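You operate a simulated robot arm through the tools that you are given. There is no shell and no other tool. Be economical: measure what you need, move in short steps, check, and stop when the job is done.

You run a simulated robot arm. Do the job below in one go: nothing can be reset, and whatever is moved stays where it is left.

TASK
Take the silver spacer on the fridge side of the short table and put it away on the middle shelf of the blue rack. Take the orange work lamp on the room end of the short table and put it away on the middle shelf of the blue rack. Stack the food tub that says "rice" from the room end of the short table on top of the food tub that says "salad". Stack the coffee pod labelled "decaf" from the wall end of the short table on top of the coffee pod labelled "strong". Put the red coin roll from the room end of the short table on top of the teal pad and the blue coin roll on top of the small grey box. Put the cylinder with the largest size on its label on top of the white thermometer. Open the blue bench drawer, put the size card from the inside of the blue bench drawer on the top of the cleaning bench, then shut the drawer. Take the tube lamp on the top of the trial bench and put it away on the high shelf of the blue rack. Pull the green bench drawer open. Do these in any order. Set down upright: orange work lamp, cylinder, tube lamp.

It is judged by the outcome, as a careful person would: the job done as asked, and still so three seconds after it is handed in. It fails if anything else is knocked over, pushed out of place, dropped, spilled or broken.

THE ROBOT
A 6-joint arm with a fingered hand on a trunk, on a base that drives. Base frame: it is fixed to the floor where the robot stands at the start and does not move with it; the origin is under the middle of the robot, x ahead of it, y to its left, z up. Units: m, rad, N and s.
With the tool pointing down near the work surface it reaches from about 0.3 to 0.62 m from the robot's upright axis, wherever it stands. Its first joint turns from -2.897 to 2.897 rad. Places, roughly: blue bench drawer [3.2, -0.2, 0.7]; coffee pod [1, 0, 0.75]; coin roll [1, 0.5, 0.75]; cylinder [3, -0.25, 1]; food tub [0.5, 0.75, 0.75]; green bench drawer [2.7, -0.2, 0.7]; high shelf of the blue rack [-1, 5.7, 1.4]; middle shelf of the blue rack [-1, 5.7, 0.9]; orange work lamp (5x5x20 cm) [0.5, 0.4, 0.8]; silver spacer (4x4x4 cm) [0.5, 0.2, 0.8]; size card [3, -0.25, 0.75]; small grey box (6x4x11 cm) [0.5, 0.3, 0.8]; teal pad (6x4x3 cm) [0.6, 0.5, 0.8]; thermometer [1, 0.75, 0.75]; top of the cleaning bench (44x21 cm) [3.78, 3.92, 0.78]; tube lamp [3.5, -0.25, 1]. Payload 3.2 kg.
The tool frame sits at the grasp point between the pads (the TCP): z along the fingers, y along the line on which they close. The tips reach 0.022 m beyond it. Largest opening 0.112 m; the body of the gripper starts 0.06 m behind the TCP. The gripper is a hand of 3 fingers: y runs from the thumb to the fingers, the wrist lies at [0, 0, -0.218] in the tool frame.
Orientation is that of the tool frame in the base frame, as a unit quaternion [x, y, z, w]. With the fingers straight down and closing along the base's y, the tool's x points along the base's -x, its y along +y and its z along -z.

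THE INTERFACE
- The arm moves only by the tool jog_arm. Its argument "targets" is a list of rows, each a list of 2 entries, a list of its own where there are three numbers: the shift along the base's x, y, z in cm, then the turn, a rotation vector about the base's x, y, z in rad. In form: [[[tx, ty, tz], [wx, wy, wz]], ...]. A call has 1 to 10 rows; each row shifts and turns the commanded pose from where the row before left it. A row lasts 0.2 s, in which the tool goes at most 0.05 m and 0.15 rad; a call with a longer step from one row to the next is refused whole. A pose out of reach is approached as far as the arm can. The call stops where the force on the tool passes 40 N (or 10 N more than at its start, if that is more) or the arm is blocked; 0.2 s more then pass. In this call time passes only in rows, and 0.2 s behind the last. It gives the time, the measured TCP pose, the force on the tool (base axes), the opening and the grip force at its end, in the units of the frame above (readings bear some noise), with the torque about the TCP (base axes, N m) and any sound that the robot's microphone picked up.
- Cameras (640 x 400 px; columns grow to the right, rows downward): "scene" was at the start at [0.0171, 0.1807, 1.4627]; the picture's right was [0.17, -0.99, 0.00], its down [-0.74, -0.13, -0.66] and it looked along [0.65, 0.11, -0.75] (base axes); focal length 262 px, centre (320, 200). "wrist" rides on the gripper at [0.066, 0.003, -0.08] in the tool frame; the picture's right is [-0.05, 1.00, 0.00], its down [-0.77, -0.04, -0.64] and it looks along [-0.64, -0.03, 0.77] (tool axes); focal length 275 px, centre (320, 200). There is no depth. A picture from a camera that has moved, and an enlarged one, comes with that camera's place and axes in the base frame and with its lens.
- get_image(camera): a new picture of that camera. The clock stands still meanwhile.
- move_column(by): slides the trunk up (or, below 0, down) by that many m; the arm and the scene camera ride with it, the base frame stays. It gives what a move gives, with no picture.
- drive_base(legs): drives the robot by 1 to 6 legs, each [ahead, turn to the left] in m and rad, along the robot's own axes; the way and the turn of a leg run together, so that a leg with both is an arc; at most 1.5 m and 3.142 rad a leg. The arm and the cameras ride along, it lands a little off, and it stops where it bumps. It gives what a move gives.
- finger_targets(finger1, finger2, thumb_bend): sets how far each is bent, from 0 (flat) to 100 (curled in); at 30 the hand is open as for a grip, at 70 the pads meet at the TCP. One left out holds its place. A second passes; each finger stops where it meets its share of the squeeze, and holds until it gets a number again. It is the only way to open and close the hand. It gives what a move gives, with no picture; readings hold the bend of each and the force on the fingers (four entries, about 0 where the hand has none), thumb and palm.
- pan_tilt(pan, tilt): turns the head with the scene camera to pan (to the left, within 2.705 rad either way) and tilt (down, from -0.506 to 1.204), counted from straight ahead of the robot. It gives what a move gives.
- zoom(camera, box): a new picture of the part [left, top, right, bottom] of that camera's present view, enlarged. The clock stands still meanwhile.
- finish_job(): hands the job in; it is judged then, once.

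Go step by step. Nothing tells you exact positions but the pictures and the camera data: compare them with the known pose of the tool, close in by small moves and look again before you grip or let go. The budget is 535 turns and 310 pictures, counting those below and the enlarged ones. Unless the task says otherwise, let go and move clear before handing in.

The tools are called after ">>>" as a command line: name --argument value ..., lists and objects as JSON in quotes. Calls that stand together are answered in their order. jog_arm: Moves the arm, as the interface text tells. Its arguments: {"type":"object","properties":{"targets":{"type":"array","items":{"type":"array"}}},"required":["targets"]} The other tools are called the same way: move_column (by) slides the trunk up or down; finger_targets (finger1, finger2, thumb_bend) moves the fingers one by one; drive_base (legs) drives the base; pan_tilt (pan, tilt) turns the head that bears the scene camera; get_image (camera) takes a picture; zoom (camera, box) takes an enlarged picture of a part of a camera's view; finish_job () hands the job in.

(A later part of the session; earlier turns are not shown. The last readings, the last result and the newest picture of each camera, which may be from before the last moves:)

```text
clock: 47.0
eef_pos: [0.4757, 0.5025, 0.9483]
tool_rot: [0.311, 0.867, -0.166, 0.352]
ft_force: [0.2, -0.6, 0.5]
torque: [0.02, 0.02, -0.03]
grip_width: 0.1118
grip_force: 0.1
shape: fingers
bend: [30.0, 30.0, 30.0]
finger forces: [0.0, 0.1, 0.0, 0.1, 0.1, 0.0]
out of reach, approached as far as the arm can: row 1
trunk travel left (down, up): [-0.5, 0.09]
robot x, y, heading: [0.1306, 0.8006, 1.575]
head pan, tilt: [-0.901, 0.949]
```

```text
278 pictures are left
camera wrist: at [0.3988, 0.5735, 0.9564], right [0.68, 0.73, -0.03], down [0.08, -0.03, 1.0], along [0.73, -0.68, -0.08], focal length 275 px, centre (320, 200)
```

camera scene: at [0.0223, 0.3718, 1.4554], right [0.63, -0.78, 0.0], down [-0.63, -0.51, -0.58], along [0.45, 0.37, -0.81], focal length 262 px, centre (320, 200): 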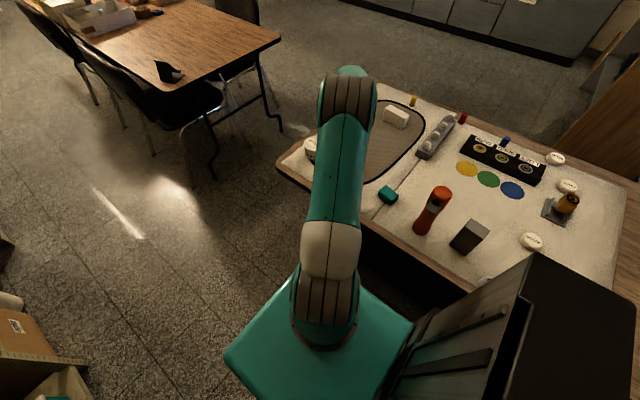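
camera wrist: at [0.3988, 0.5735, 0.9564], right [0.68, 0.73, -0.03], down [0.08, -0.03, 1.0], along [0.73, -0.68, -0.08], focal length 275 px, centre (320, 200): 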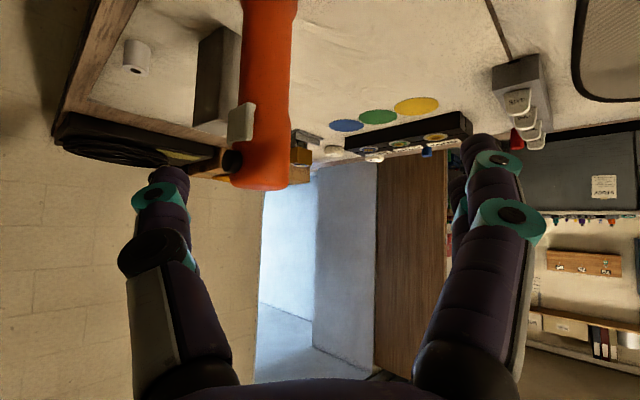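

The first joint is near its limit; I retract, drive back 0.15 m, and re-approach.

>>> jog_arm --targets '[[[-1.5, 1.5, 4], [0, 0, 0]], [[-1.5, 1.5, 4], [0, 0, 0]]]'

>>> drive_base --legs '[[-0.16, 0]]'

>>> get_image --camera "wrist"

```text
clock: 47.6
eef_pos: [0.4501, 0.5169, 1.0048]
tool_rot: [0.317, 0.862, -0.182, 0.35]
ft_force: [0.0, -0.2, -0.5]
torque: [0.0, 0.0, -0.03]
grip_width: 0.1116
grip_force: 0.0
shape: fingers
bend: [30.0, 30.0, 30.0]
finger forces: [0.0, 0.1, 0.0, 0.1, 0.1, 0.1]
out of reach, approached as far as the arm can: row 1, 2
trunk travel left (down, up): [-0.5, 0.09]
robot x, y, heading: [0.1274, 0.7999, 1.573]
head pan, tilt: [-0.901, 0.949]
```

```text
clock: 49.0
eef_pos: [0.4518, 0.3552, 1.0034]
tool_rot: [0.316, 0.863, -0.182, 0.35]
ft_force: [-0.8, 0.4, -0.2]
torque: [-0.01, -0.02, 0.02]
grip_width: 0.1119
grip_force: 0.1
shape: fingers
bend: [30.0, 30.0, 30.0]
finger forces: [0.1, 0.1, 0.0, 0.0, 0.1, 0.1]
trunk travel left (down, up): [-0.5, 0.09]
robot x, y, heading: [0.1301, 0.637, 1.568]
head pan, tilt: [-0.901, 0.949]
```

```text
277 pictures are left
camera wrist: at [0.3768, 0.4284, 1.0104], right [0.7, 0.71, -0.06], down [0.09, -0.01, 1.0], along [0.71, -0.7, -0.07], focal length 275 px, centre (320, 200)
```

wrist: 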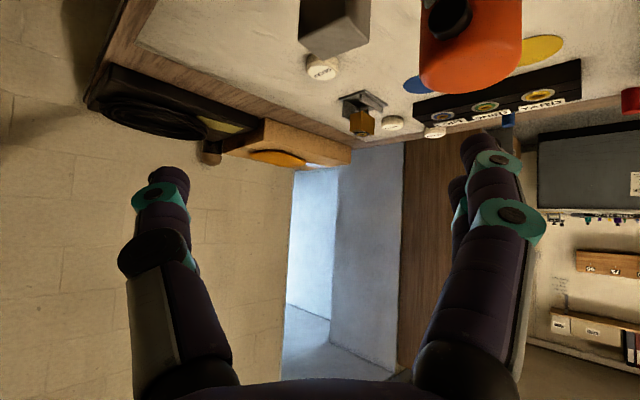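

>>> jog_arm --targets '[[[0, 3.8, 0], [0, 0, 0]], [[0, 3.8, 0], [0, 0, 0]], [[0, 3.8, 0], [0, 0, 0]], [[0, 0, -4], [0, 0, 0]], [[0, 0, -4], [0, 0, 0]], [[0, 0, -4], [0, 0, 0]], [[0, 0, -3], [0, 0, 0]]]'

>>> get_image --camera "wrist"

>>> get_image --camera "scene"

```text
clock: 50.6
eef_pos: [0.4586, 0.4736, 0.8573]
tool_rot: [0.317, 0.864, -0.183, 0.347]
ft_force: [-0.3, 0.3, 0.6]
torque: [0.01, 0.02, -0.03]
grip_width: 0.1117
grip_force: 0.1
shape: fingers
bend: [30.0, 30.0, 30.0]
finger forces: [0.1, 0.1, 0.0, 0.1, 0.0, 0.0]
out of reach, approached as far as the arm can: row 7
trunk travel left (down, up): [-0.5, 0.09]
robot x, y, heading: [0.1278, 0.6372, 1.571]
head pan, tilt: [-0.901, 0.949]
```

```text
276 pictures are left
camera wrist: at [0.384, 0.5474, 0.8646], right [0.7, 0.71, -0.06], down [0.1, -0.01, 1.0], along [0.71, -0.7, -0.08], focal length 275 px, centre (320, 200)
```

wrist: 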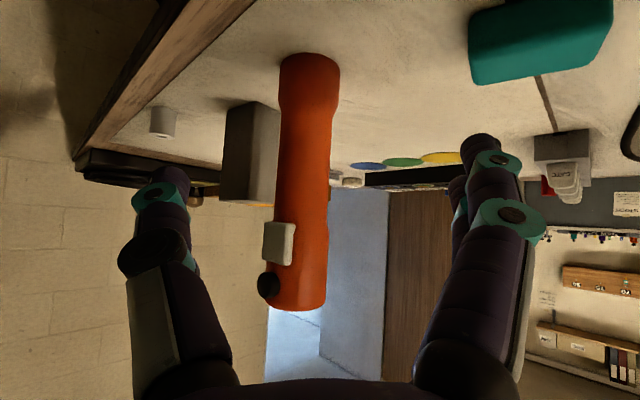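

```text
275 pictures are left
camera scene: at [0.0194, 0.625, 1.4554], right [0.62, -0.78, 0.0], down [-0.64, -0.51, -0.58], along [0.46, 0.36, -0.81], focal length 262 px, centre (320, 200)
```

scene: 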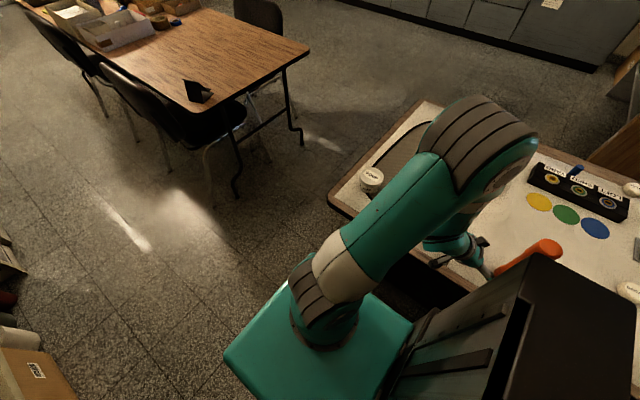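

Lamp is 11.6 cm ahead, nearly centred. Advance and grip at mid-body.

>>> jog_arm --targets '[[[-0.7, -0.7, -1.5], [0, 0, 0]], [[2.5, -2.5, 0], [0, 0, 0]], [[2.5, -2.5, 0], [0, 0, 0]], [[2.3, -2.3, 0], [0, 0, 0]]]'

>>> get_image --camera "wrist"

```text
clock: 51.6
eef_pos: [0.5355, 0.4014, 0.8524]
tool_rot: [0.316, 0.863, -0.182, 0.349]
ft_force: [0.1, 0.3, 0.3]
torque: [0.0, 0.0, -0.01]
grip_width: 0.1117
grip_force: 0.0
shape: fingers
bend: [30.0, 30.0, 30.0]
finger forces: [0.0, 0.0, 0.1, 0.0, 0.0, 0.1]
out of reach, approached as far as the arm can: row 1
trunk travel left (down, up): [-0.5, 0.09]
robot x, y, heading: [0.128, 0.6424, 1.57]
head pan, tilt: [-0.901, 0.949]
```

```text
274 pictures are left
camera wrist: at [0.4609, 0.4743, 0.86], right [0.7, 0.71, -0.06], down [0.09, -0.01, 1.0], along [0.71, -0.7, -0.07], focal length 275 px, centre (320, 200)
```

wrist: 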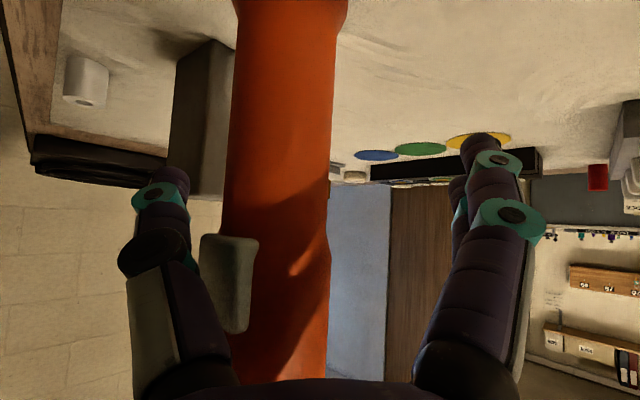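

>>> jog_arm --targets '[[[-1.3, -1.4, -1.0], [0, 0, 0]], [[0.7, -0.7, -1.0], [0, 0, 0]]]'

>>> get_image --camera "wrist"

```text
clock: 52.2
eef_pos: [0.5304, 0.3816, 0.8345]
tool_rot: [0.316, 0.863, -0.182, 0.349]
ft_force: [0.4, 0.3, -0.5]
torque: [0.0, 0.01, -0.01]
grip_width: 0.1117
grip_force: 0.0
shape: fingers
bend: [30.0, 30.0, 30.0]
finger forces: [0.1, 0.1, 0.0, 0.0, 0.0, 0.0]
trunk travel left (down, up): [-0.5, 0.09]
robot x, y, heading: [0.1275, 0.6363, 1.567]
head pan, tilt: [-0.901, 0.949]
```

```text
273 pictures are left
camera wrist: at [0.4549, 0.4532, 0.8404], right [0.7, 0.71, -0.06], down [0.09, -0.01, 1.0], along [0.71, -0.7, -0.07], focal length 275 px, centre (320, 200)
```

wrist: 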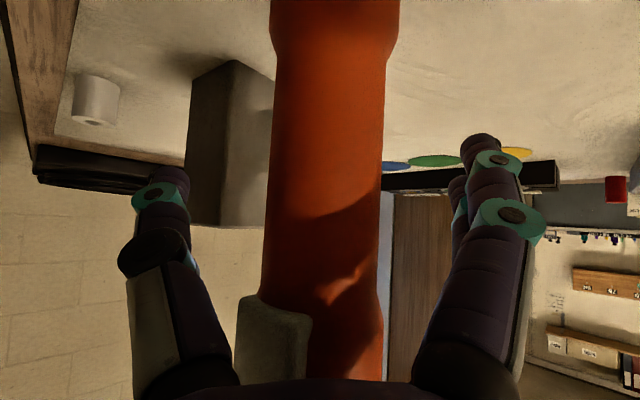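

Centred. Close.

>>> finger_targets --finger1 62 --finger2 62 --thumb_bend 62

>>> jog_arm --targets '[[[0, 0, 1], [0, 0, 0]], [[0, 0, 2], [0, 0, 0]]]'

>>> get_image --camera "wrist"

```text
clock: 53.2
eef_pos: [0.5303, 0.3805, 0.8327]
tool_rot: [0.316, 0.863, -0.182, 0.349]
ft_force: [0.5, -0.1, 0.4]
torque: [0.06, -0.03, 0.0]
grip_width: 0.0331
grip_force: 3.1
shape: fingers
bend: [57.0, 62.0, 61.0]
finger forces: [3.4, 0.0, 0.2, 0.0, 3.1, 0.0]
trunk travel left (down, up): [-0.5, 0.09]
robot x, y, heading: [0.1306, 0.6418, 1.577]
head pan, tilt: [-0.901, 0.949]
```

```text
clock: 53.8
eef_pos: [0.5302, 0.3812, 0.8626]
tool_rot: [0.315, 0.863, -0.181, 0.35]
ft_force: [-0.1, 0.2, -0.9]
torque: [-0.01, -0.04, -0.01]
grip_width: 0.0247
grip_force: 1.5
shape: fingers
bend: [60.0, 62.0, 62.0]
finger forces: [0.8, 0.0, 0.0, 0.0, 0.9, 0.3]
trunk travel left (down, up): [-0.5, 0.09]
robot x, y, heading: [0.1305, 0.6384, 1.573]
head pan, tilt: [-0.901, 0.949]
```

```text
272 pictures are left
camera wrist: at [0.4554, 0.4548, 0.8707], right [0.7, 0.71, -0.06], down [0.09, -0.01, 1.0], along [0.71, -0.7, -0.07], focal length 275 px, centre (320, 200)
```

wrist: 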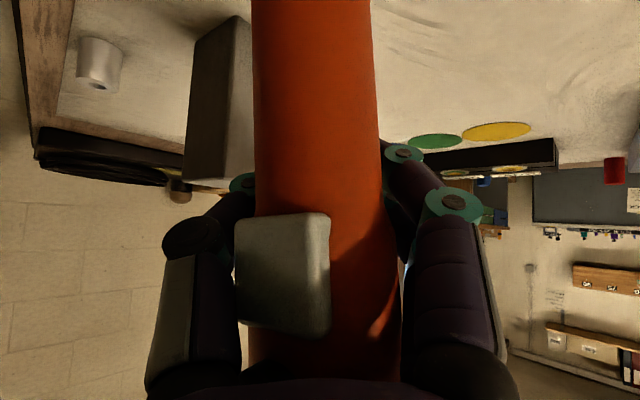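

The pads closed beyond the lamp's axis and slipped. Go back down, open, and check.

>>> jog_arm --targets '[[[0, 0, -2], [0, 0, 0]], [[0, 0, -1], [0, 0, 0]]]'

>>> finger_targets --finger1 48 --finger2 48 --thumb_bend 48

>>> get_image --camera "wrist"

```text
clock: 54.4
eef_pos: [0.5296, 0.3824, 0.8351]
tool_rot: [0.316, 0.863, -0.182, 0.35]
ft_force: [-0.6, -0.5, 2.1]
torque: [0.0, -0.01, 0.04]
grip_width: 0.0246
grip_force: 1.1
shape: fingers
bend: [61.0, 62.0, 62.0]
finger forces: [0.5, 0.0, 0.0, 0.1, 1.3, 0.3]
trunk travel left (down, up): [-0.5, 0.09]
robot x, y, heading: [0.1279, 0.637, 1.573]
head pan, tilt: [-0.901, 0.949]
```

```text
clock: 55.4
eef_pos: [0.53, 0.3828, 0.8346]
tool_rot: [0.316, 0.863, -0.182, 0.35]
ft_force: [0.5, -0.1, -0.8]
torque: [0.01, -0.09, -0.02]
grip_width: 0.0607
grip_force: 0.2
shape: fingers
bend: [48.0, 48.0, 48.0]
finger forces: [0.1, 0.0, 0.0, 0.0, 0.4, 0.0]
trunk travel left (down, up): [-0.5, 0.09]
robot x, y, heading: [0.1314, 0.6397, 1.573]
head pan, tilt: [-0.901, 0.949]
```

```text
271 pictures are left
camera wrist: at [0.4552, 0.4554, 0.8409], right [0.7, 0.71, -0.06], down [0.09, -0.01, 1.0], along [0.71, -0.7, -0.07], focal length 275 px, centre (320, 200)
```

wrist: 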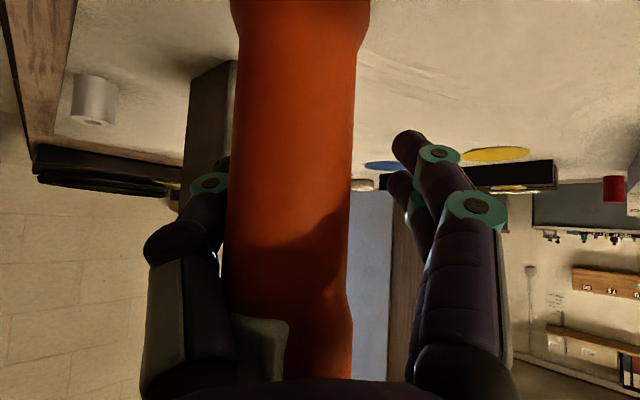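

The 45° pitch makes the two fingers miss the cylinder's axis; a horizontal grip is better. I release, back off, and move the robot farther from the table.

>>> finger_targets --finger1 30 --finger2 30 --thumb_bend 30

>>> jog_arm --targets '[[[-2, 2, 0.3], [0, 0, 0]], [[-2, 2, 1], [0, 0, 0]], [[-1.5, 2.5, 3], [0, 0, 0]], [[0, 2.5, 4], [0, 0, 0]], [[0, 2.5, 4], [0, 0, 0]]]'

>>> get_image --camera "wrist"

```text
clock: 56.4
eef_pos: [0.5299, 0.3836, 0.8337]
tool_rot: [0.316, 0.863, -0.182, 0.35]
ft_force: [0.0, -0.8, 0.2]
torque: [-0.01, -0.04, -0.02]
grip_width: 0.111
grip_force: 0.1
shape: fingers
bend: [30.0, 30.0, 30.0]
finger forces: [0.0, 0.0, 0.0, 0.1, 0.0, 0.0]
trunk travel left (down, up): [-0.5, 0.09]
robot x, y, heading: [0.1276, 0.6395, 1.579]
head pan, tilt: [-0.901, 0.949]
```

```text
clock: 57.6
eef_pos: [0.4784, 0.5004, 0.9579]
tool_rot: [0.315, 0.863, -0.182, 0.35]
ft_force: [0.8, 0.0, -0.6]
torque: [0.0, 0.01, -0.02]
grip_width: 0.1115
grip_force: 0.1
shape: fingers
bend: [30.0, 30.0, 30.0]
finger forces: [0.0, 0.0, 0.0, 0.1, 0.1, 0.1]
out of reach, approached as far as the arm can: row 2
trunk travel left (down, up): [-0.5, 0.09]
robot x, y, heading: [0.1257, 0.6405, 1.571]
head pan, tilt: [-0.901, 0.949]
```

```text
270 pictures are left
camera wrist: at [0.4045, 0.5728, 0.9657], right [0.7, 0.72, -0.06], down [0.09, -0.01, 1.0], along [0.71, -0.7, -0.07], focal length 275 px, centre (320, 200)
```

wrist: 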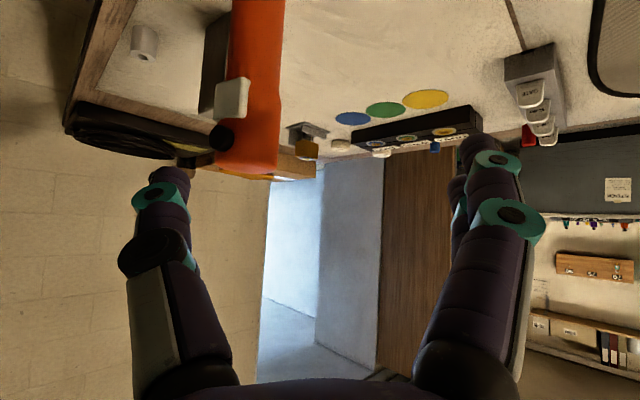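

>>> jog_arm --targets '[[[-0.5, 1.5, 4], [0, 0, 0]], [[-0.5, 1.5, 4], [0, 0, 0]]]'

>>> drive_base --legs '[[0, 0.6], [0.32, 0], [0, -0.6], [-0.5, 0]]'

>>> get_image --camera "scene"

```text
clock: 58.2
eef_pos: [0.4694, 0.5297, 1.0405]
tool_rot: [0.316, 0.862, -0.183, 0.351]
ft_force: [0.6, -0.8, -0.1]
torque: [-0.02, -0.01, 0.0]
grip_width: 0.1113
grip_force: 0.0
shape: fingers
bend: [30.0, 30.0, 30.0]
finger forces: [0.0, 0.1, 0.1, 0.0, 0.0, 0.0]
trunk travel left (down, up): [-0.5, 0.09]
robot x, y, heading: [0.1263, 0.6325, 1.571]
head pan, tilt: [-0.901, 0.949]
```

```text
clock: 66.2
eef_pos: [0.2874, 0.2941, 1.0408]
tool_rot: [0.318, 0.862, -0.183, 0.349]
ft_force: [0.1, 0.3, 0.3]
torque: [0.0, -0.02, -0.01]
grip_width: 0.1112
grip_force: 0.1
shape: fingers
bend: [30.0, 30.0, 30.0]
finger forces: [0.1, 0.1, 0.0, 0.0, 0.0, 0.0]
trunk travel left (down, up): [-0.5, 0.09]
robot x, y, heading: [-0.0532, 0.4036, 1.572]
head pan, tilt: [-0.901, 0.949]
```

```text
269 pictures are left
camera scene: at [-0.1623, 0.3917, 1.4553], right [0.62, -0.79, 0.0], down [-0.64, -0.5, -0.58], along [0.46, 0.36, -0.81], focal length 262 px, centre (320, 200)
```

scene: 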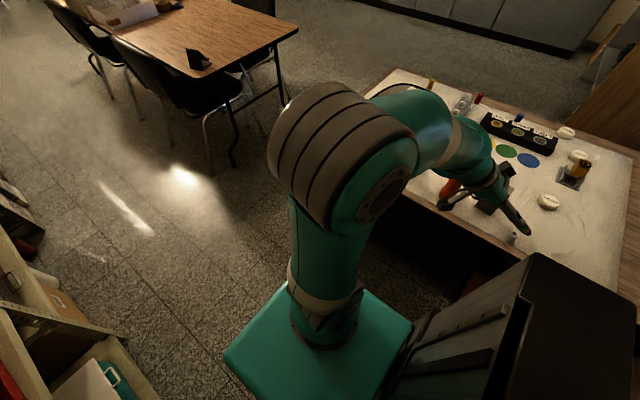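

>>> jog_arm --targets '[[[2.2, 1.5, 0], [0, 0, 0.13]], [[2.2, 1.5, 0], [0, 0, 0.13]], [[2.2, 1.5, 0], [0, 0, 0.13]], [[2.2, 1.5, 0], [0, 0, 0.13]], [[2.2, 1.5, 0], [0, 0, 0.13]], [[2.2, 1.5, 0], [0, 0, 0.13]]]'

>>> jog_arm --targets '[[[0, 0, -2], [0, -0.13, 0]], [[0, 0, -2], [0, -0.13, 0]], [[0, 0, -2], [0, -0.13, 0]], [[0, 0, -2], [0, -0.13, 0]], [[0, 0, -2], [0, -0.13, 0]], [[0, 0, -2], [0, -0.13, 0]]]'

>>> get_image --camera "wrist"

>>> get_image --camera "scene"

```text
clock: 67.5
eef_pos: [0.4215, 0.3854, 1.0384]
tool_rot: [-0.034, 0.919, -0.036, 0.392]
ft_force: [-1.0, 0.8, -0.1]
torque: [-0.02, -0.01, 0.02]
grip_width: 0.1113
grip_force: 0.1
shape: fingers
bend: [30.0, 30.0, 30.0]
finger forces: [0.1, 0.1, 0.1, 0.1, 0.0, 0.0]
trunk travel left (down, up): [-0.5, 0.09]
robot x, y, heading: [-0.0538, 0.4037, 1.572]
head pan, tilt: [-0.901, 0.949]
```

```text
clock: 69.0
eef_pos: [0.4199, 0.3593, 1.0588]
tool_rot: [0.02, 0.872, -0.117, 0.474]
ft_force: [0.8, 0.0, -0.5]
torque: [0.0, 0.0, 0.0]
grip_width: 0.1112
grip_force: 0.0
shape: fingers
bend: [30.0, 30.0, 30.0]
finger forces: [0.0, 0.0, 0.0, 0.1, 0.0, 0.1]
out of reach, approached as far as the arm can: row 1, 2, 3, 4, 5, 6
trunk travel left (down, up): [-0.5, 0.09]
robot x, y, heading: [-0.0546, 0.407, 1.571]
head pan, tilt: [-0.901, 0.949]
```

```text
268 pictures are left
camera wrist: at [0.3167, 0.3743, 1.0445], right [0.17, 0.97, -0.15], down [-0.1, 0.17, 0.98], along [0.98, -0.15, 0.13], focal length 275 px, centre (320, 200)
```

wrist: 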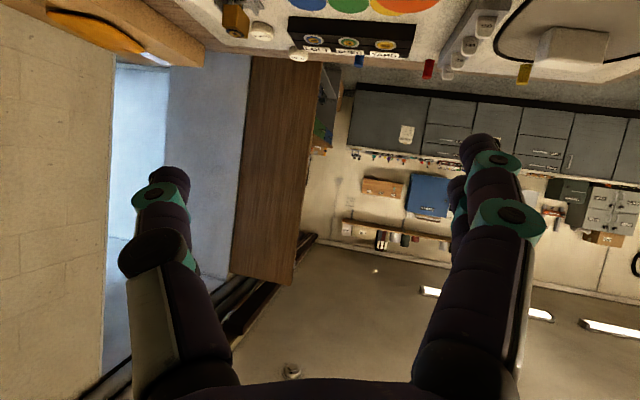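

```text
267 pictures are left
camera scene: at [-0.1621, 0.392, 1.4554], right [0.62, -0.79, 0.0], down [-0.64, -0.5, -0.58], along [0.46, 0.36, -0.81], focal length 262 px, centre (320, 200)
```

scene: 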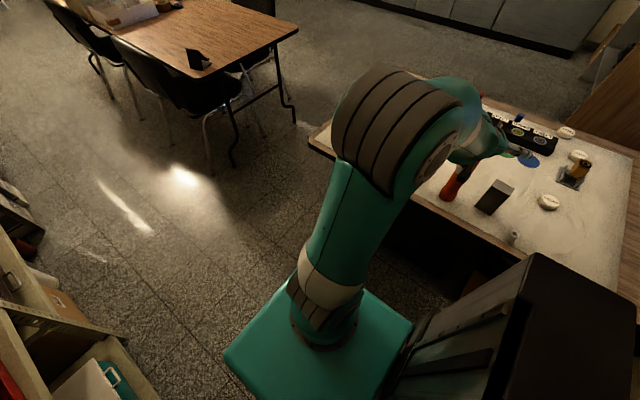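

The tool can only be horizontal with the wrist ≥0.3 m out, so I go above the lamp (z≈1.06), level the tool there, and then descend around it.

>>> jog_arm --targets '[[[4, 0, 0.5], [0, 0, 0]], [[4, 0, 0.5], [0, 0, 0]], [[2, 0.3, 0], [0.028, -0.114, 0.039]], [[0, 0.3, 0], [0.028, -0.114, 0.039]], [[0, 0.3, 0], [0.028, -0.114, 0.039]], [[0, 0, 0], [0.028, -0.114, 0.039]], [[0, 0, 0], [0.028, -0.114, 0.039]]]'

>>> get_image --camera "wrist"

>>> get_image --camera "scene"

```text
clock: 70.5
eef_pos: [0.5009, 0.352, 1.0588]
tool_rot: [0.02, 0.75, -0.044, 0.66]
ft_force: [0.1, 1.1, 0.3]
torque: [-0.01, -0.01, 0.0]
grip_width: 0.1113
grip_force: 0.1
shape: fingers
bend: [30.0, 30.0, 30.0]
finger forces: [0.0, 0.0, 0.0, 0.1, 0.0, 0.0]
out of reach, approached as far as the arm can: row 2, 3, 4
trunk travel left (down, up): [-0.5, 0.09]
robot x, y, heading: [-0.053, 0.4053, 1.566]
head pan, tilt: [-0.901, 0.949]
```

```text
266 pictures are left
camera wrist: at [0.4124, 0.3605, 1.0015], right [0.09, 1.0, 0.01], down [-0.53, 0.05, 0.84], along [0.84, -0.08, 0.54], focal length 275 px, centre (320, 200)
```

wrist: 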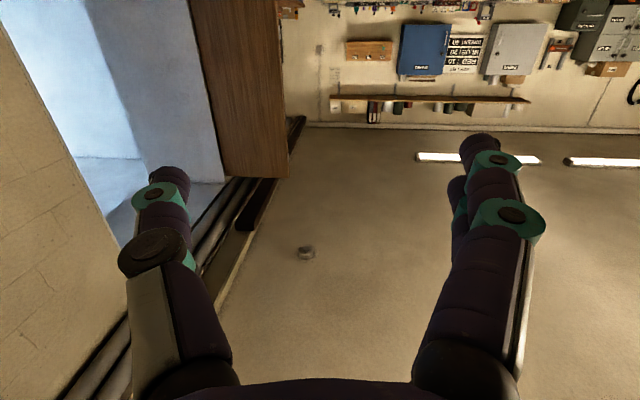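

```text
265 pictures are left
camera scene: at [-0.1621, 0.3919, 1.4554], right [0.62, -0.79, 0.0], down [-0.64, -0.5, -0.58], along [0.46, 0.36, -0.81], focal length 262 px, centre (320, 200)
```

scene: 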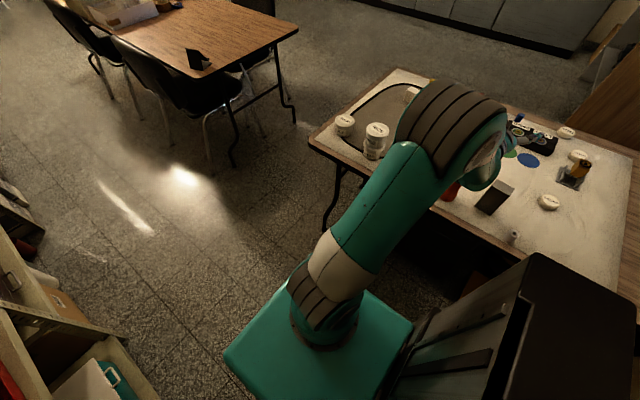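

>>> jog_arm --targets '[[[0.5, 0.9, -1], [0.017, -0.064, 0.045]], [[0.5, 0.9, -1], [0.017, -0.064, 0.045]], [[0, 0, -2], [0, 0, 0]], [[0, 0, -2], [0, 0, 0]]]'

>>> get_image --camera "wrist"

>>> pan_tilt --pan -1.3 --tilt 0.8

>>> get_image --camera "scene"

```text
clock: 71.5
eef_pos: [0.511, 0.3699, 0.9962]
tool_rot: [0.0, 0.707, -0.001, 0.707]
ft_force: [0.1, 0.4, 0.2]
torque: [0.0, -0.05, -0.02]
grip_width: 0.1114
grip_force: 0.0
shape: fingers
bend: [30.0, 30.0, 30.0]
finger forces: [0.1, 0.1, 0.1, 0.0, 0.0, 0.0]
trunk travel left (down, up): [-0.5, 0.09]
robot x, y, heading: [-0.0517, 0.404, 1.57]
head pan, tilt: [-0.901, 0.949]
```

```text
264 pictures are left
camera wrist: at [0.4298, 0.3733, 0.9298], right [0.0, 1.0, 0.05], down [-0.64, -0.03, 0.77], along [0.77, -0.03, 0.64], focal length 275 px, centre (320, 200)
```

wrist: 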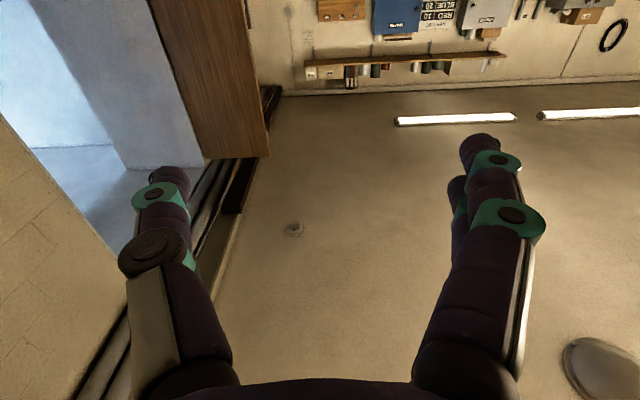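

```text
clock: 72.4
eef_pos: [0.5107, 0.3717, 0.9979]
tool_rot: [0.002, 0.707, -0.002, 0.707]
ft_force: [0.1, -0.6, -0.1]
torque: [0.01, 0.0, 0.0]
grip_width: 0.1116
grip_force: 0.1
shape: fingers
bend: [30.0, 30.0, 30.0]
finger forces: [0.0, 0.0, 0.0, 0.1, 0.0, 0.1]
trunk travel left (down, up): [-0.5, 0.09]
robot x, y, heading: [-0.0507, 0.4086, 1.57]
head pan, tilt: [-1.3, 0.799]
```

```text
263 pictures are left
camera scene: at [-0.1415, 0.3684, 1.4669], right [0.27, -0.96, 0.0], down [-0.69, -0.19, -0.7], along [0.67, 0.19, -0.72], focal length 262 px, centre (320, 200)
```

scene: 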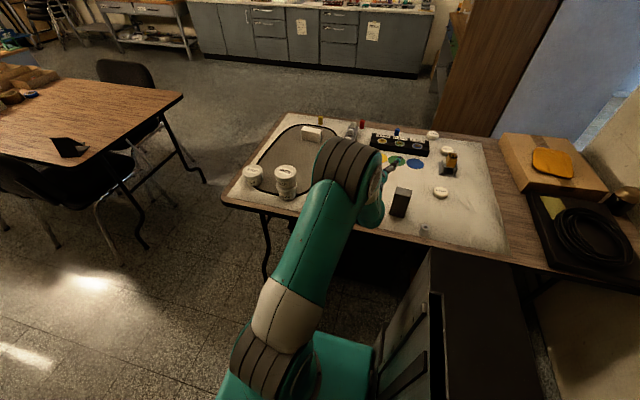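

>>> jog_arm --targets '[[[-1, 0, -2], [0, 0, 0]], [[0, 0, -2.5], [0, 0, 0]]]'

>>> get_image --camera "wrist"

```text
clock: 73.0
eef_pos: [0.5012, 0.3696, 0.9517]
tool_rot: [0.0, 0.706, -0.001, 0.708]
ft_force: [0.4, 0.5, -0.6]
torque: [0.0, 0.02, 0.0]
grip_width: 0.1115
grip_force: 0.1
shape: fingers
bend: [30.0, 30.0, 30.0]
finger forces: [0.0, 0.0, 0.0, 0.1, 0.0, 0.0]
trunk travel left (down, up): [-0.5, 0.09]
robot x, y, heading: [-0.055, 0.4041, 1.564]
head pan, tilt: [-1.3, 0.799]
```

```text
262 pictures are left
camera wrist: at [0.4196, 0.3726, 0.8853], right [0.0, 1.0, 0.04], down [-0.64, -0.03, 0.77], along [0.77, -0.03, 0.64], focal length 275 px, centre (320, 200)
```

wrist: 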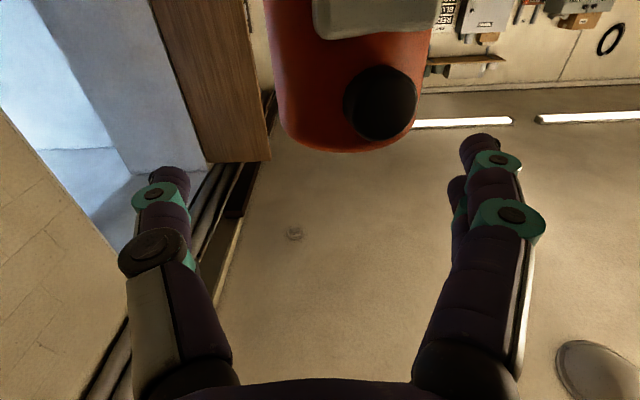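

>>> jog_arm --targets '[[[0, 1, -1], [0, 0, 0]], [[0.5, 0, -3], [0, 0, 0]], [[0.5, 0, -3], [0, 0, 0]], [[0, 0, -2.5], [0, 0, 0]]]'

>>> get_image --camera "wrist"

```text
clock: 74.0
eef_pos: [0.5099, 0.3781, 0.8571]
tool_rot: [0.0, 0.707, -0.002, 0.707]
ft_force: [0.1, 0.0, -0.2]
torque: [-0.05, 0.01, 0.02]
grip_width: 0.1112
grip_force: 0.0
shape: fingers
bend: [30.0, 30.0, 30.0]
finger forces: [0.0, 0.1, 0.0, 0.0, 0.1, 0.0]
trunk travel left (down, up): [-0.5, 0.09]
robot x, y, heading: [-0.0535, 0.405, 1.569]
head pan, tilt: [-1.3, 0.799]
```

```text
261 pictures are left
camera wrist: at [0.4295, 0.3809, 0.7897], right [0.0, 1.0, 0.04], down [-0.64, -0.03, 0.77], along [0.77, -0.03, 0.64], focal length 275 px, centre (320, 200)
```

wrist: 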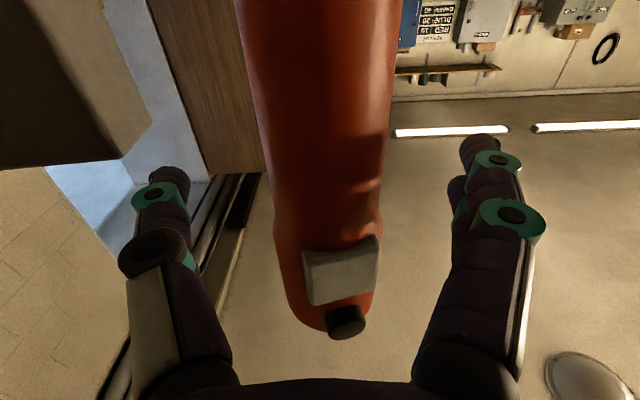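

>>> jog_arm --targets '[[[0.3, 0.3, -1.2], [0, 0, 0]]]'

>>> finger_targets --finger1 62 --finger2 62 --thumb_bend 62

>>> get_image --camera "wrist"

```text
clock: 74.4
eef_pos: [0.514, 0.3817, 0.8437]
tool_rot: [0.001, 0.707, -0.002, 0.707]
ft_force: [0.6, 0.3, -0.6]
torque: [-0.01, 0.0, 0.02]
grip_width: 0.1114
grip_force: 0.1
shape: fingers
bend: [30.0, 30.0, 30.0]
finger forces: [0.0, 0.0, 0.1, 0.0, 0.0, 0.0]
trunk travel left (down, up): [-0.5, 0.09]
robot x, y, heading: [-0.0567, 0.4019, 1.567]
head pan, tilt: [-1.3, 0.799]
```

```text
clock: 75.4
eef_pos: [0.5131, 0.3825, 0.8439]
tool_rot: [0.001, 0.707, -0.003, 0.707]
ft_force: [0.2, -0.8, 0.5]
torque: [-0.01, 0.0, -0.04]
grip_width: 0.0284
grip_force: 2.3
shape: fingers
bend: [60.0, 60.0, 61.0]
finger forces: [1.3, 1.2, 0.0, 0.0, 3.0, 0.0]
trunk travel left (down, up): [-0.5, 0.09]
robot x, y, heading: [-0.054, 0.408, 1.574]
head pan, tilt: [-1.3, 0.799]
```

```text
260 pictures are left
camera wrist: at [0.4322, 0.3848, 0.7778], right [0.0, 1.0, 0.05], down [-0.64, -0.03, 0.77], along [0.77, -0.03, 0.64], focal length 275 px, centre (320, 200)
```

wrist: 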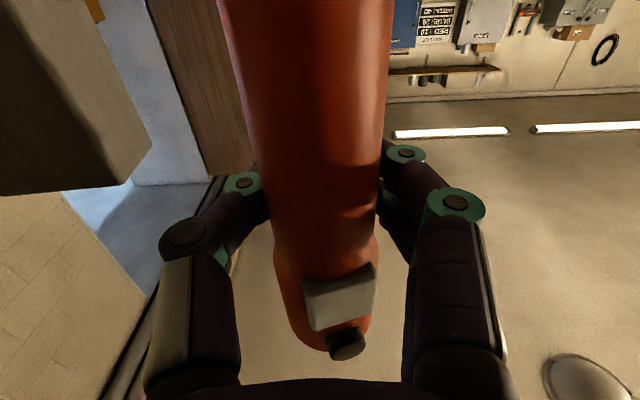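

Contact but light; squeeze further.

>>> finger_targets --finger1 80 --finger2 80 --thumb_bend 80

>>> get_image --camera "wrist"

```text
clock: 76.4
eef_pos: [0.513, 0.3824, 0.8452]
tool_rot: [0.001, 0.707, -0.002, 0.708]
ft_force: [1.6, -1.4, 1.5]
torque: [-0.03, -0.01, 0.0]
grip_width: 0.0219
grip_force: 19.6
shape: fingers
bend: [63.0, 63.0, 67.0]
finger forces: [9.3, 9.9, 0.0, 0.1, 19.9, 0.0]
trunk travel left (down, up): [-0.5, 0.09]
robot x, y, heading: [-0.0529, 0.4039, 1.572]
head pan, tilt: [-1.3, 0.799]
```

```text
259 pictures are left
camera wrist: at [0.4322, 0.3848, 0.778], right [0.0, 1.0, 0.05], down [-0.64, -0.03, 0.77], along [0.77, -0.03, 0.64], focal length 275 px, centre (320, 200)
```

wrist: 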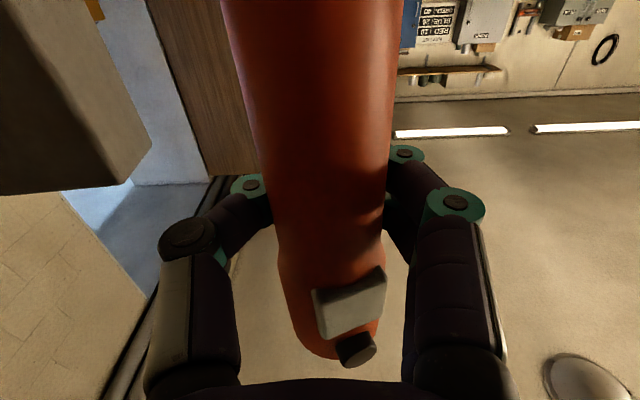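

The pads are past the lamp's axis; reopen, back 1.5 cm, and regrip.

>>> finger_targets --finger1 45 --finger2 45 --thumb_bend 45

>>> jog_arm --targets '[[[-1.5, 0.2, 0], [0, 0, 0]]]'

>>> finger_targets --finger1 75 --finger2 75 --thumb_bend 75

>>> get_image --camera "wrist"

```text
clock: 77.4
eef_pos: [0.5138, 0.3821, 0.8449]
tool_rot: [-0.001, 0.707, -0.001, 0.707]
ft_force: [0.2, -0.1, -0.3]
torque: [0.01, 0.03, -0.01]
grip_width: 0.0688
grip_force: 0.1
shape: fingers
bend: [45.0, 45.0, 45.0]
finger forces: [0.1, 0.1, 0.0, 0.1, 0.0, 0.0]
trunk travel left (down, up): [-0.5, 0.09]
robot x, y, heading: [-0.0552, 0.4082, 1.565]
head pan, tilt: [-1.3, 0.799]
```

```text
clock: 77.8
eef_pos: [0.4984, 0.3831, 0.8444]
tool_rot: [0.0, 0.707, -0.001, 0.708]
ft_force: [0.1, -1.0, 0.0]
torque: [0.0, 0.03, -0.02]
grip_width: 0.0687
grip_force: 0.1
shape: fingers
bend: [45.0, 45.0, 45.0]
finger forces: [0.0, 0.1, 0.0, 0.1, 0.1, 0.1]
trunk travel left (down, up): [-0.5, 0.09]
robot x, y, heading: [-0.0507, 0.4056, 1.57]
head pan, tilt: [-1.3, 0.799]
```

```text
clock: 78.8
eef_pos: [0.4973, 0.3838, 0.846]
tool_rot: [0.0, 0.707, -0.001, 0.707]
ft_force: [0.4, -0.9, 1.0]
torque: [-0.03, -0.05, -0.04]
grip_width: 0.0347
grip_force: 18.9
shape: fingers
bend: [59.0, 60.0, 63.0]
finger forces: [9.5, 9.9, 0.1, 0.0, 19.1, 0.1]
trunk travel left (down, up): [-0.5, 0.09]
robot x, y, heading: [-0.0558, 0.4054, 1.568]
head pan, tilt: [-1.3, 0.799]
```

```text
258 pictures are left
camera wrist: at [0.4169, 0.387, 0.7781], right [0.0, 1.0, 0.05], down [-0.64, -0.03, 0.77], along [0.77, -0.03, 0.64], focal length 275 px, centre (320, 200)
```

wrist: 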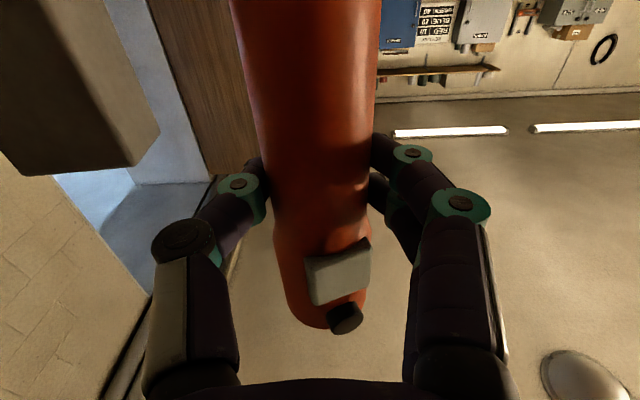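

>>> jog_arm --targets '[[[0, 0, 1.5], [0, 0, 0]], [[0, 0, 3], [0, 0, 0]]]'

>>> get_image --camera "wrist"

>>> get_image --camera "scene"

```text
clock: 79.4
eef_pos: [0.4979, 0.3858, 0.8892]
tool_rot: [0.0, 0.707, -0.001, 0.707]
ft_force: [0.3, 0.6, -2.7]
torque: [-0.01, 0.03, -0.02]
grip_width: 0.0345
grip_force: 19.5
shape: fingers
bend: [59.0, 60.0, 63.0]
finger forces: [10.1, 10.1, 0.0, 0.0, 19.1, 0.0]
trunk travel left (down, up): [-0.5, 0.09]
robot x, y, heading: [-0.0513, 0.4033, 1.568]
head pan, tilt: [-1.3, 0.799]
```

```text
257 pictures are left
camera wrist: at [0.4168, 0.388, 0.8224], right [0.0, 1.0, 0.04], down [-0.64, -0.03, 0.77], along [0.77, -0.03, 0.64], focal length 275 px, centre (320, 200)
```

wrist: 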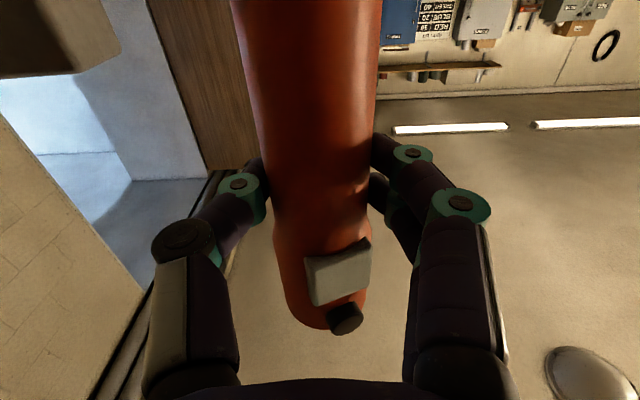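

```text
256 pictures are left
camera scene: at [-0.1414, 0.3684, 1.4668], right [0.27, -0.96, 0.0], down [-0.69, -0.19, -0.7], along [0.67, 0.18, -0.72], focal length 262 px, centre (320, 200)
```

scene: 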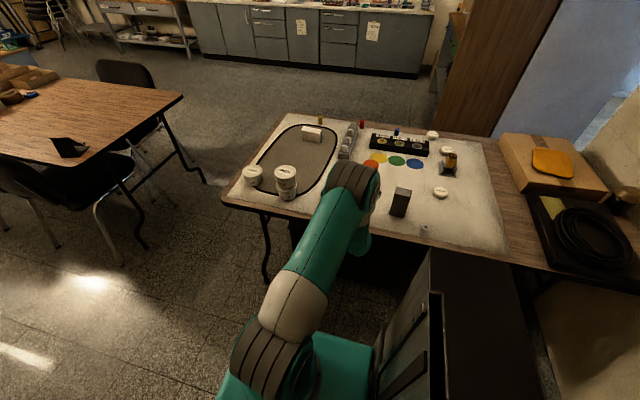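

Lamp held (2.7 N). Lift it and swing it round to the robot's front for travel.

>>> jog_arm --targets '[[[0, 0, 4], [0, 0, 0]], [[0, 0, 4], [0, 0, 0]], [[0, 0, 4], [0, 0, 0]], [[-0.04, 4.81, 0], [0, 0, 0.0873]], [[-0.46, 4.79, 0], [0, 0, 0.0873]], [[-0.88, 4.73, 0], [0, 0, 0.0873]], [[-1.29, 4.63, 0], [0, 0, 0.0873]], [[-1.68, 4.5, 0], [0, 0, 0.0873]]]'

>>> jog_arm --targets '[[[-2.07, 4.34, 0], [0, 0, 0.0873]], [[-2.44, 4.14, 0], [0, 0, 0.0873]], [[-2.79, 3.92, 0], [0, 0, 0.0873]], [[-3.12, 3.66, 0], [0, 0, 0.0873]], [[-3.43, 3.37, 0], [0, 0, 0.0873]], [[-3.71, 3.06, 0], [0, 0, 0.0873]], [[-3.96, 2.72, 0], [0, 0, 0.0873]], [[-4.19, 2.37, 0], [0, 0, 0.0873]], [[-4.38, 1.99, 0], [0, 0, 0.0873]], [[-4.53, 1.61, 0], [0, 0, 0.0873]]]'

>>> jog_arm --targets '[[[-4.66, 1.2, 0], [0, 0, 0.0873]], [[-4.74, 0.79, 0], [0, 0, 0.0873]], [[-4.79, 0.38, 0], [0, 0, 0.0873]]]'

>>> pan_tilt --pan 0.1 --tilt 0.4

>>> get_image --camera "scene"

```text
clock: 81.2
eef_pos: [0.4548, 0.6199, 1.0113]
tool_rot: [-0.153, 0.69, 0.151, 0.691]
ft_force: [0.1, -0.1, -2.9]
torque: [0.0, 0.03, 0.0]
grip_width: 0.0342
grip_force: 19.3
shape: fingers
bend: [59.0, 60.0, 63.0]
finger forces: [10.0, 9.9, 0.0, 0.0, 18.9, 0.1]
trunk travel left (down, up): [-0.5, 0.09]
robot x, y, heading: [-0.0532, 0.4017, 1.572]
head pan, tilt: [-1.3, 0.799]
```

```text
clock: 83.4
eef_pos: [0.1088, 0.9329, 1.009]
tool_rot: [-0.431, 0.56, 0.43, 0.561]
ft_force: [-0.8, 0.7, -2.4]
torque: [-0.02, 0.03, 0.0]
grip_width: 0.0338
grip_force: 19.1
shape: fingers
bend: [59.0, 60.0, 64.0]
finger forces: [9.9, 9.5, 0.0, 0.0, 18.6, 0.0]
trunk travel left (down, up): [-0.5, 0.09]
robot x, y, heading: [-0.0548, 0.4073, 1.567]
head pan, tilt: [-1.3, 0.799]
```

```text
clock: 84.2
eef_pos: [-0.0349, 0.9563, 1.0093]
tool_rot: [-0.5, 0.5, 0.5, 0.5]
ft_force: [0.2, -0.5, -2.7]
torque: [-0.05, 0.02, 0.03]
grip_width: 0.034
grip_force: 19.1
shape: fingers
bend: [59.0, 60.0, 64.0]
finger forces: [9.9, 9.5, 0.0, 0.0, 18.4, 0.0]
trunk travel left (down, up): [-0.5, 0.09]
robot x, y, heading: [-0.0524, 0.4024, 1.57]
head pan, tilt: [-1.3, 0.799]
```

```text
clock: 85.8
eef_pos: [-0.0349, 0.9573, 1.0097]
tool_rot: [-0.5, 0.5, 0.499, 0.502]
ft_force: [0.3, 0.4, -2.5]
torque: [-0.03, -0.02, 0.01]
grip_width: 0.0336
grip_force: 19.3
shape: fingers
bend: [59.0, 60.0, 64.0]
finger forces: [10.0, 9.6, 0.1, 0.0, 18.4, 0.0]
trunk travel left (down, up): [-0.5, 0.09]
robot x, y, heading: [-0.0569, 0.4017, 1.57]
head pan, tilt: [0.099, 0.4]
```

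```text
255 pictures are left
camera scene: at [-0.2283, 0.4396, 1.5019], right [1.0, 0.1, 0.0], down [0.04, -0.39, -0.92], along [-0.09, 0.92, -0.39], focal length 262 px, centre (320, 200)
```

scene: 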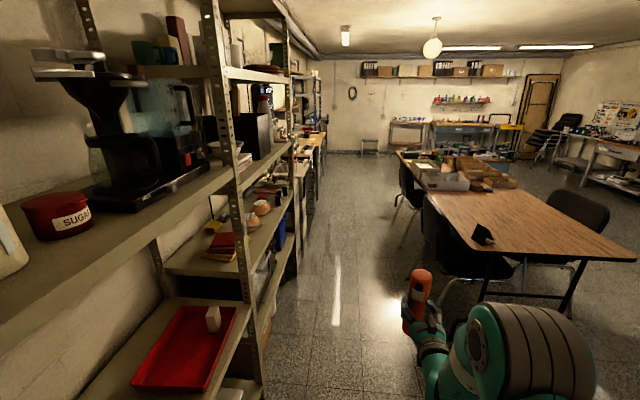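

Path ahead is clear along the aisle; drive 3 m and look again.

>>> drive_base --legs '[[1.5, 0], [1.5, 0]]'

>>> pan_tilt --pan 0.45 --tilt 0.35

>>> get_image --camera "scene"

```text
clock: 100.1
eef_pos: [-0.0508, 3.9257, 1.0101]
tool_rot: [0.501, -0.499, -0.5, -0.5]
ft_force: [0.5, -0.3, -2.7]
torque: [-0.03, -0.01, 0.0]
grip_width: 0.034
grip_force: 18.7
shape: fingers
bend: [59.0, 60.0, 64.0]
finger forces: [9.9, 9.5, 0.0, 0.1, 18.5, 0.0]
trunk travel left (down, up): [-0.5, 0.09]
robot x, y, heading: [-0.0639, 3.3688, 1.579]
head pan, tilt: [0.099, 0.4]
```

```text
clock: 100.9
eef_pos: [-0.0501, 3.9252, 1.0089]
tool_rot: [0.501, -0.499, -0.5, -0.5]
ft_force: [-0.9, 1.5, -2.5]
torque: [-0.03, 0.04, 0.01]
grip_width: 0.034
grip_force: 18.8
shape: fingers
bend: [59.0, 60.0, 64.0]
finger forces: [10.0, 9.4, 0.0, 0.0, 18.5, 0.1]
trunk travel left (down, up): [-0.5, 0.09]
robot x, y, heading: [-0.0682, 3.3725, 1.572]
head pan, tilt: [0.45, 0.351]
```

```text
254 pictures are left
camera scene: at [-0.2724, 3.3982, 1.5065], right [0.9, 0.44, 0.0], down [0.15, -0.31, -0.94], along [-0.41, 0.84, -0.34], focal length 262 px, centre (320, 200)
```

scene: 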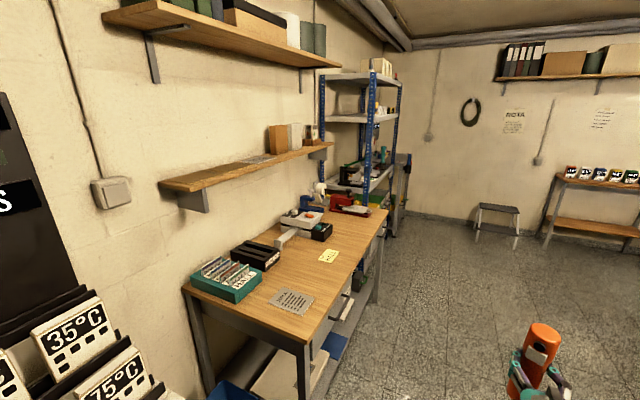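

The blue rack is ahead on the left. Drive on to beside it and look.

>>> drive_base --legs '[[1.1, -0.12], [1.05, 0.12]]'

>>> pan_tilt --pan 1.5 --tilt 0.35

>>> get_image --camera "scene"

```text
clock: 111.6
eef_pos: [-0.0159, 6.0903, 1.0098]
tool_rot: [0.513, -0.486, -0.513, -0.487]
ft_force: [0.3, 0.1, -2.1]
torque: [-0.07, 0.01, 0.0]
grip_width: 0.0339
grip_force: 18.8
shape: fingers
bend: [59.0, 60.0, 64.0]
finger forces: [9.9, 9.4, 0.0, 0.0, 18.5, 0.0]
trunk travel left (down, up): [-0.5, 0.09]
robot x, y, heading: [-0.0033, 5.5349, 1.624]
head pan, tilt: [0.45, 0.351]
```

```text
clock: 112.9
eef_pos: [-0.015, 6.0906, 1.011]
tool_rot: [0.513, -0.486, -0.513, -0.487]
ft_force: [0.6, -1.0, -2.3]
torque: [-0.01, -0.01, 0.02]
grip_width: 0.0336
grip_force: 19.2
shape: fingers
bend: [59.0, 60.0, 64.0]
finger forces: [9.9, 9.3, 0.1, 0.1, 18.5, 0.0]
trunk travel left (down, up): [-0.5, 0.09]
robot x, y, heading: [-0.0041, 5.5355, 1.626]
head pan, tilt: [1.499, 0.351]
```

```text
253 pictures are left
camera scene: at [-0.2592, 5.4721, 1.5065], right [0.02, 1.0, 0.0], down [0.34, -0.01, -0.94], along [-0.94, 0.02, -0.34], focal length 262 px, centre (320, 200)
```

scene: 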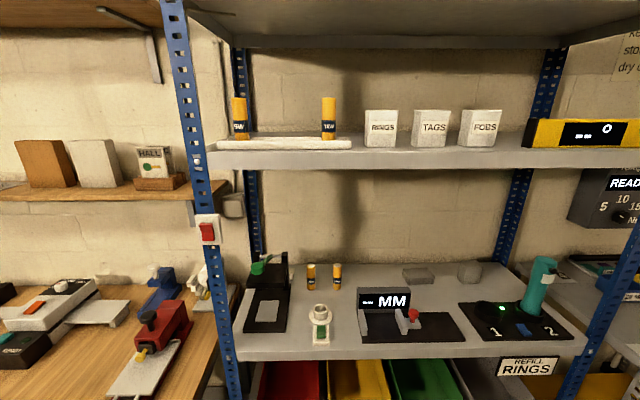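

>>> zoom --camera "scene" --box '[200, 220, 420, 370]'

>>> zoom --camera "scene" --box '[400, 220, 620, 370]'

```text
2.67 times, centred on (310, 295) of scene
camera zoom: at [-0.2592, 5.4721, 1.5065], right [0.02, 1.0, 0.0], down [0.34, -0.01, -0.94], along [-0.94, 0.02, -0.34], focal length 698 px, centre (347, -53)
```

zoom: 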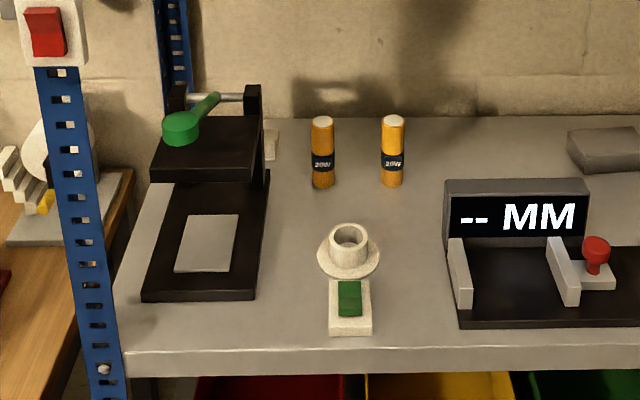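

```text
2.67 times, centred on (510, 295) of scene
camera zoom: at [-0.2592, 5.4721, 1.5065], right [0.02, 1.0, 0.0], down [0.34, -0.01, -0.94], along [-0.94, 0.02, -0.34], focal length 698 px, centre (-187, -53)
```

zoom: 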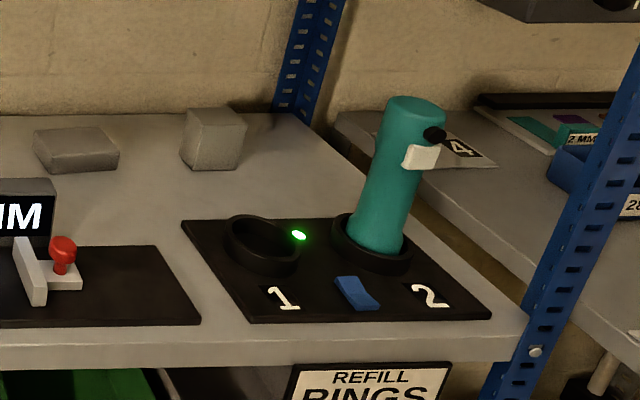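

The middle shelf front has a free 9 cm gap at y≈5.54 between the white switch and the black mat. I turn to face the rack.

>>> drive_base --legs '[[0, 1.516]]'

>>> pan_tilt --pan 0.0 --tilt 0.5

>>> get_image --camera "scene"

```text
clock: 117.0
eef_pos: [-0.5559, 5.5621, 1.0099]
tool_rot: [-0.707, 0.004, 0.707, 0.005]
ft_force: [0.2, -0.5, -1.9]
torque: [0.0, -0.06, 0.04]
grip_width: 0.0337
grip_force: 18.7
shape: fingers
bend: [59.0, 60.0, 64.0]
finger forces: [9.7, 9.2, 0.0, 0.0, 18.2, 0.0]
trunk travel left (down, up): [-0.5, 0.09]
robot x, y, heading: [-0.0067, 5.5382, 3.124]
head pan, tilt: [1.499, 0.351]
```

```text
clock: 118.6
eef_pos: [-0.5556, 5.5633, 1.0085]
tool_rot: [-0.707, 0.003, 0.707, 0.005]
ft_force: [-0.2, 0.1, -3.3]
torque: [0.0, -0.03, 0.0]
grip_width: 0.0337
grip_force: 18.4
shape: fingers
bend: [59.0, 60.0, 64.0]
finger forces: [9.8, 9.2, 0.0, 0.1, 18.3, 0.1]
trunk travel left (down, up): [-0.5, 0.09]
robot x, y, heading: [-0.0035, 5.5381, 3.132]
head pan, tilt: [0.0, 0.499]
```

```text
250 pictures are left
camera scene: at [-0.0372, 5.3735, 1.4928], right [0.01, 1.0, 0.0], down [0.48, -0.01, -0.88], along [-0.88, 0.01, -0.48], focal length 262 px, centre (320, 200)
```

scene: 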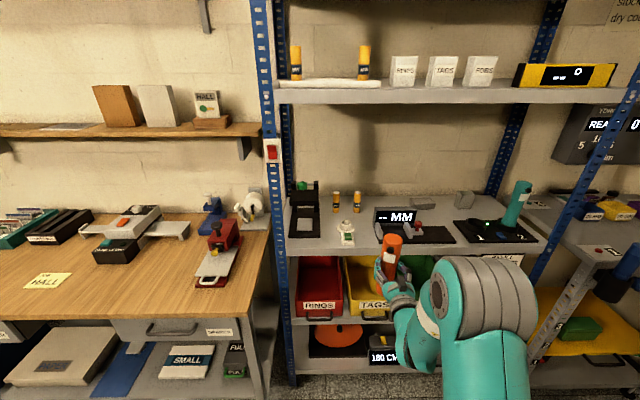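

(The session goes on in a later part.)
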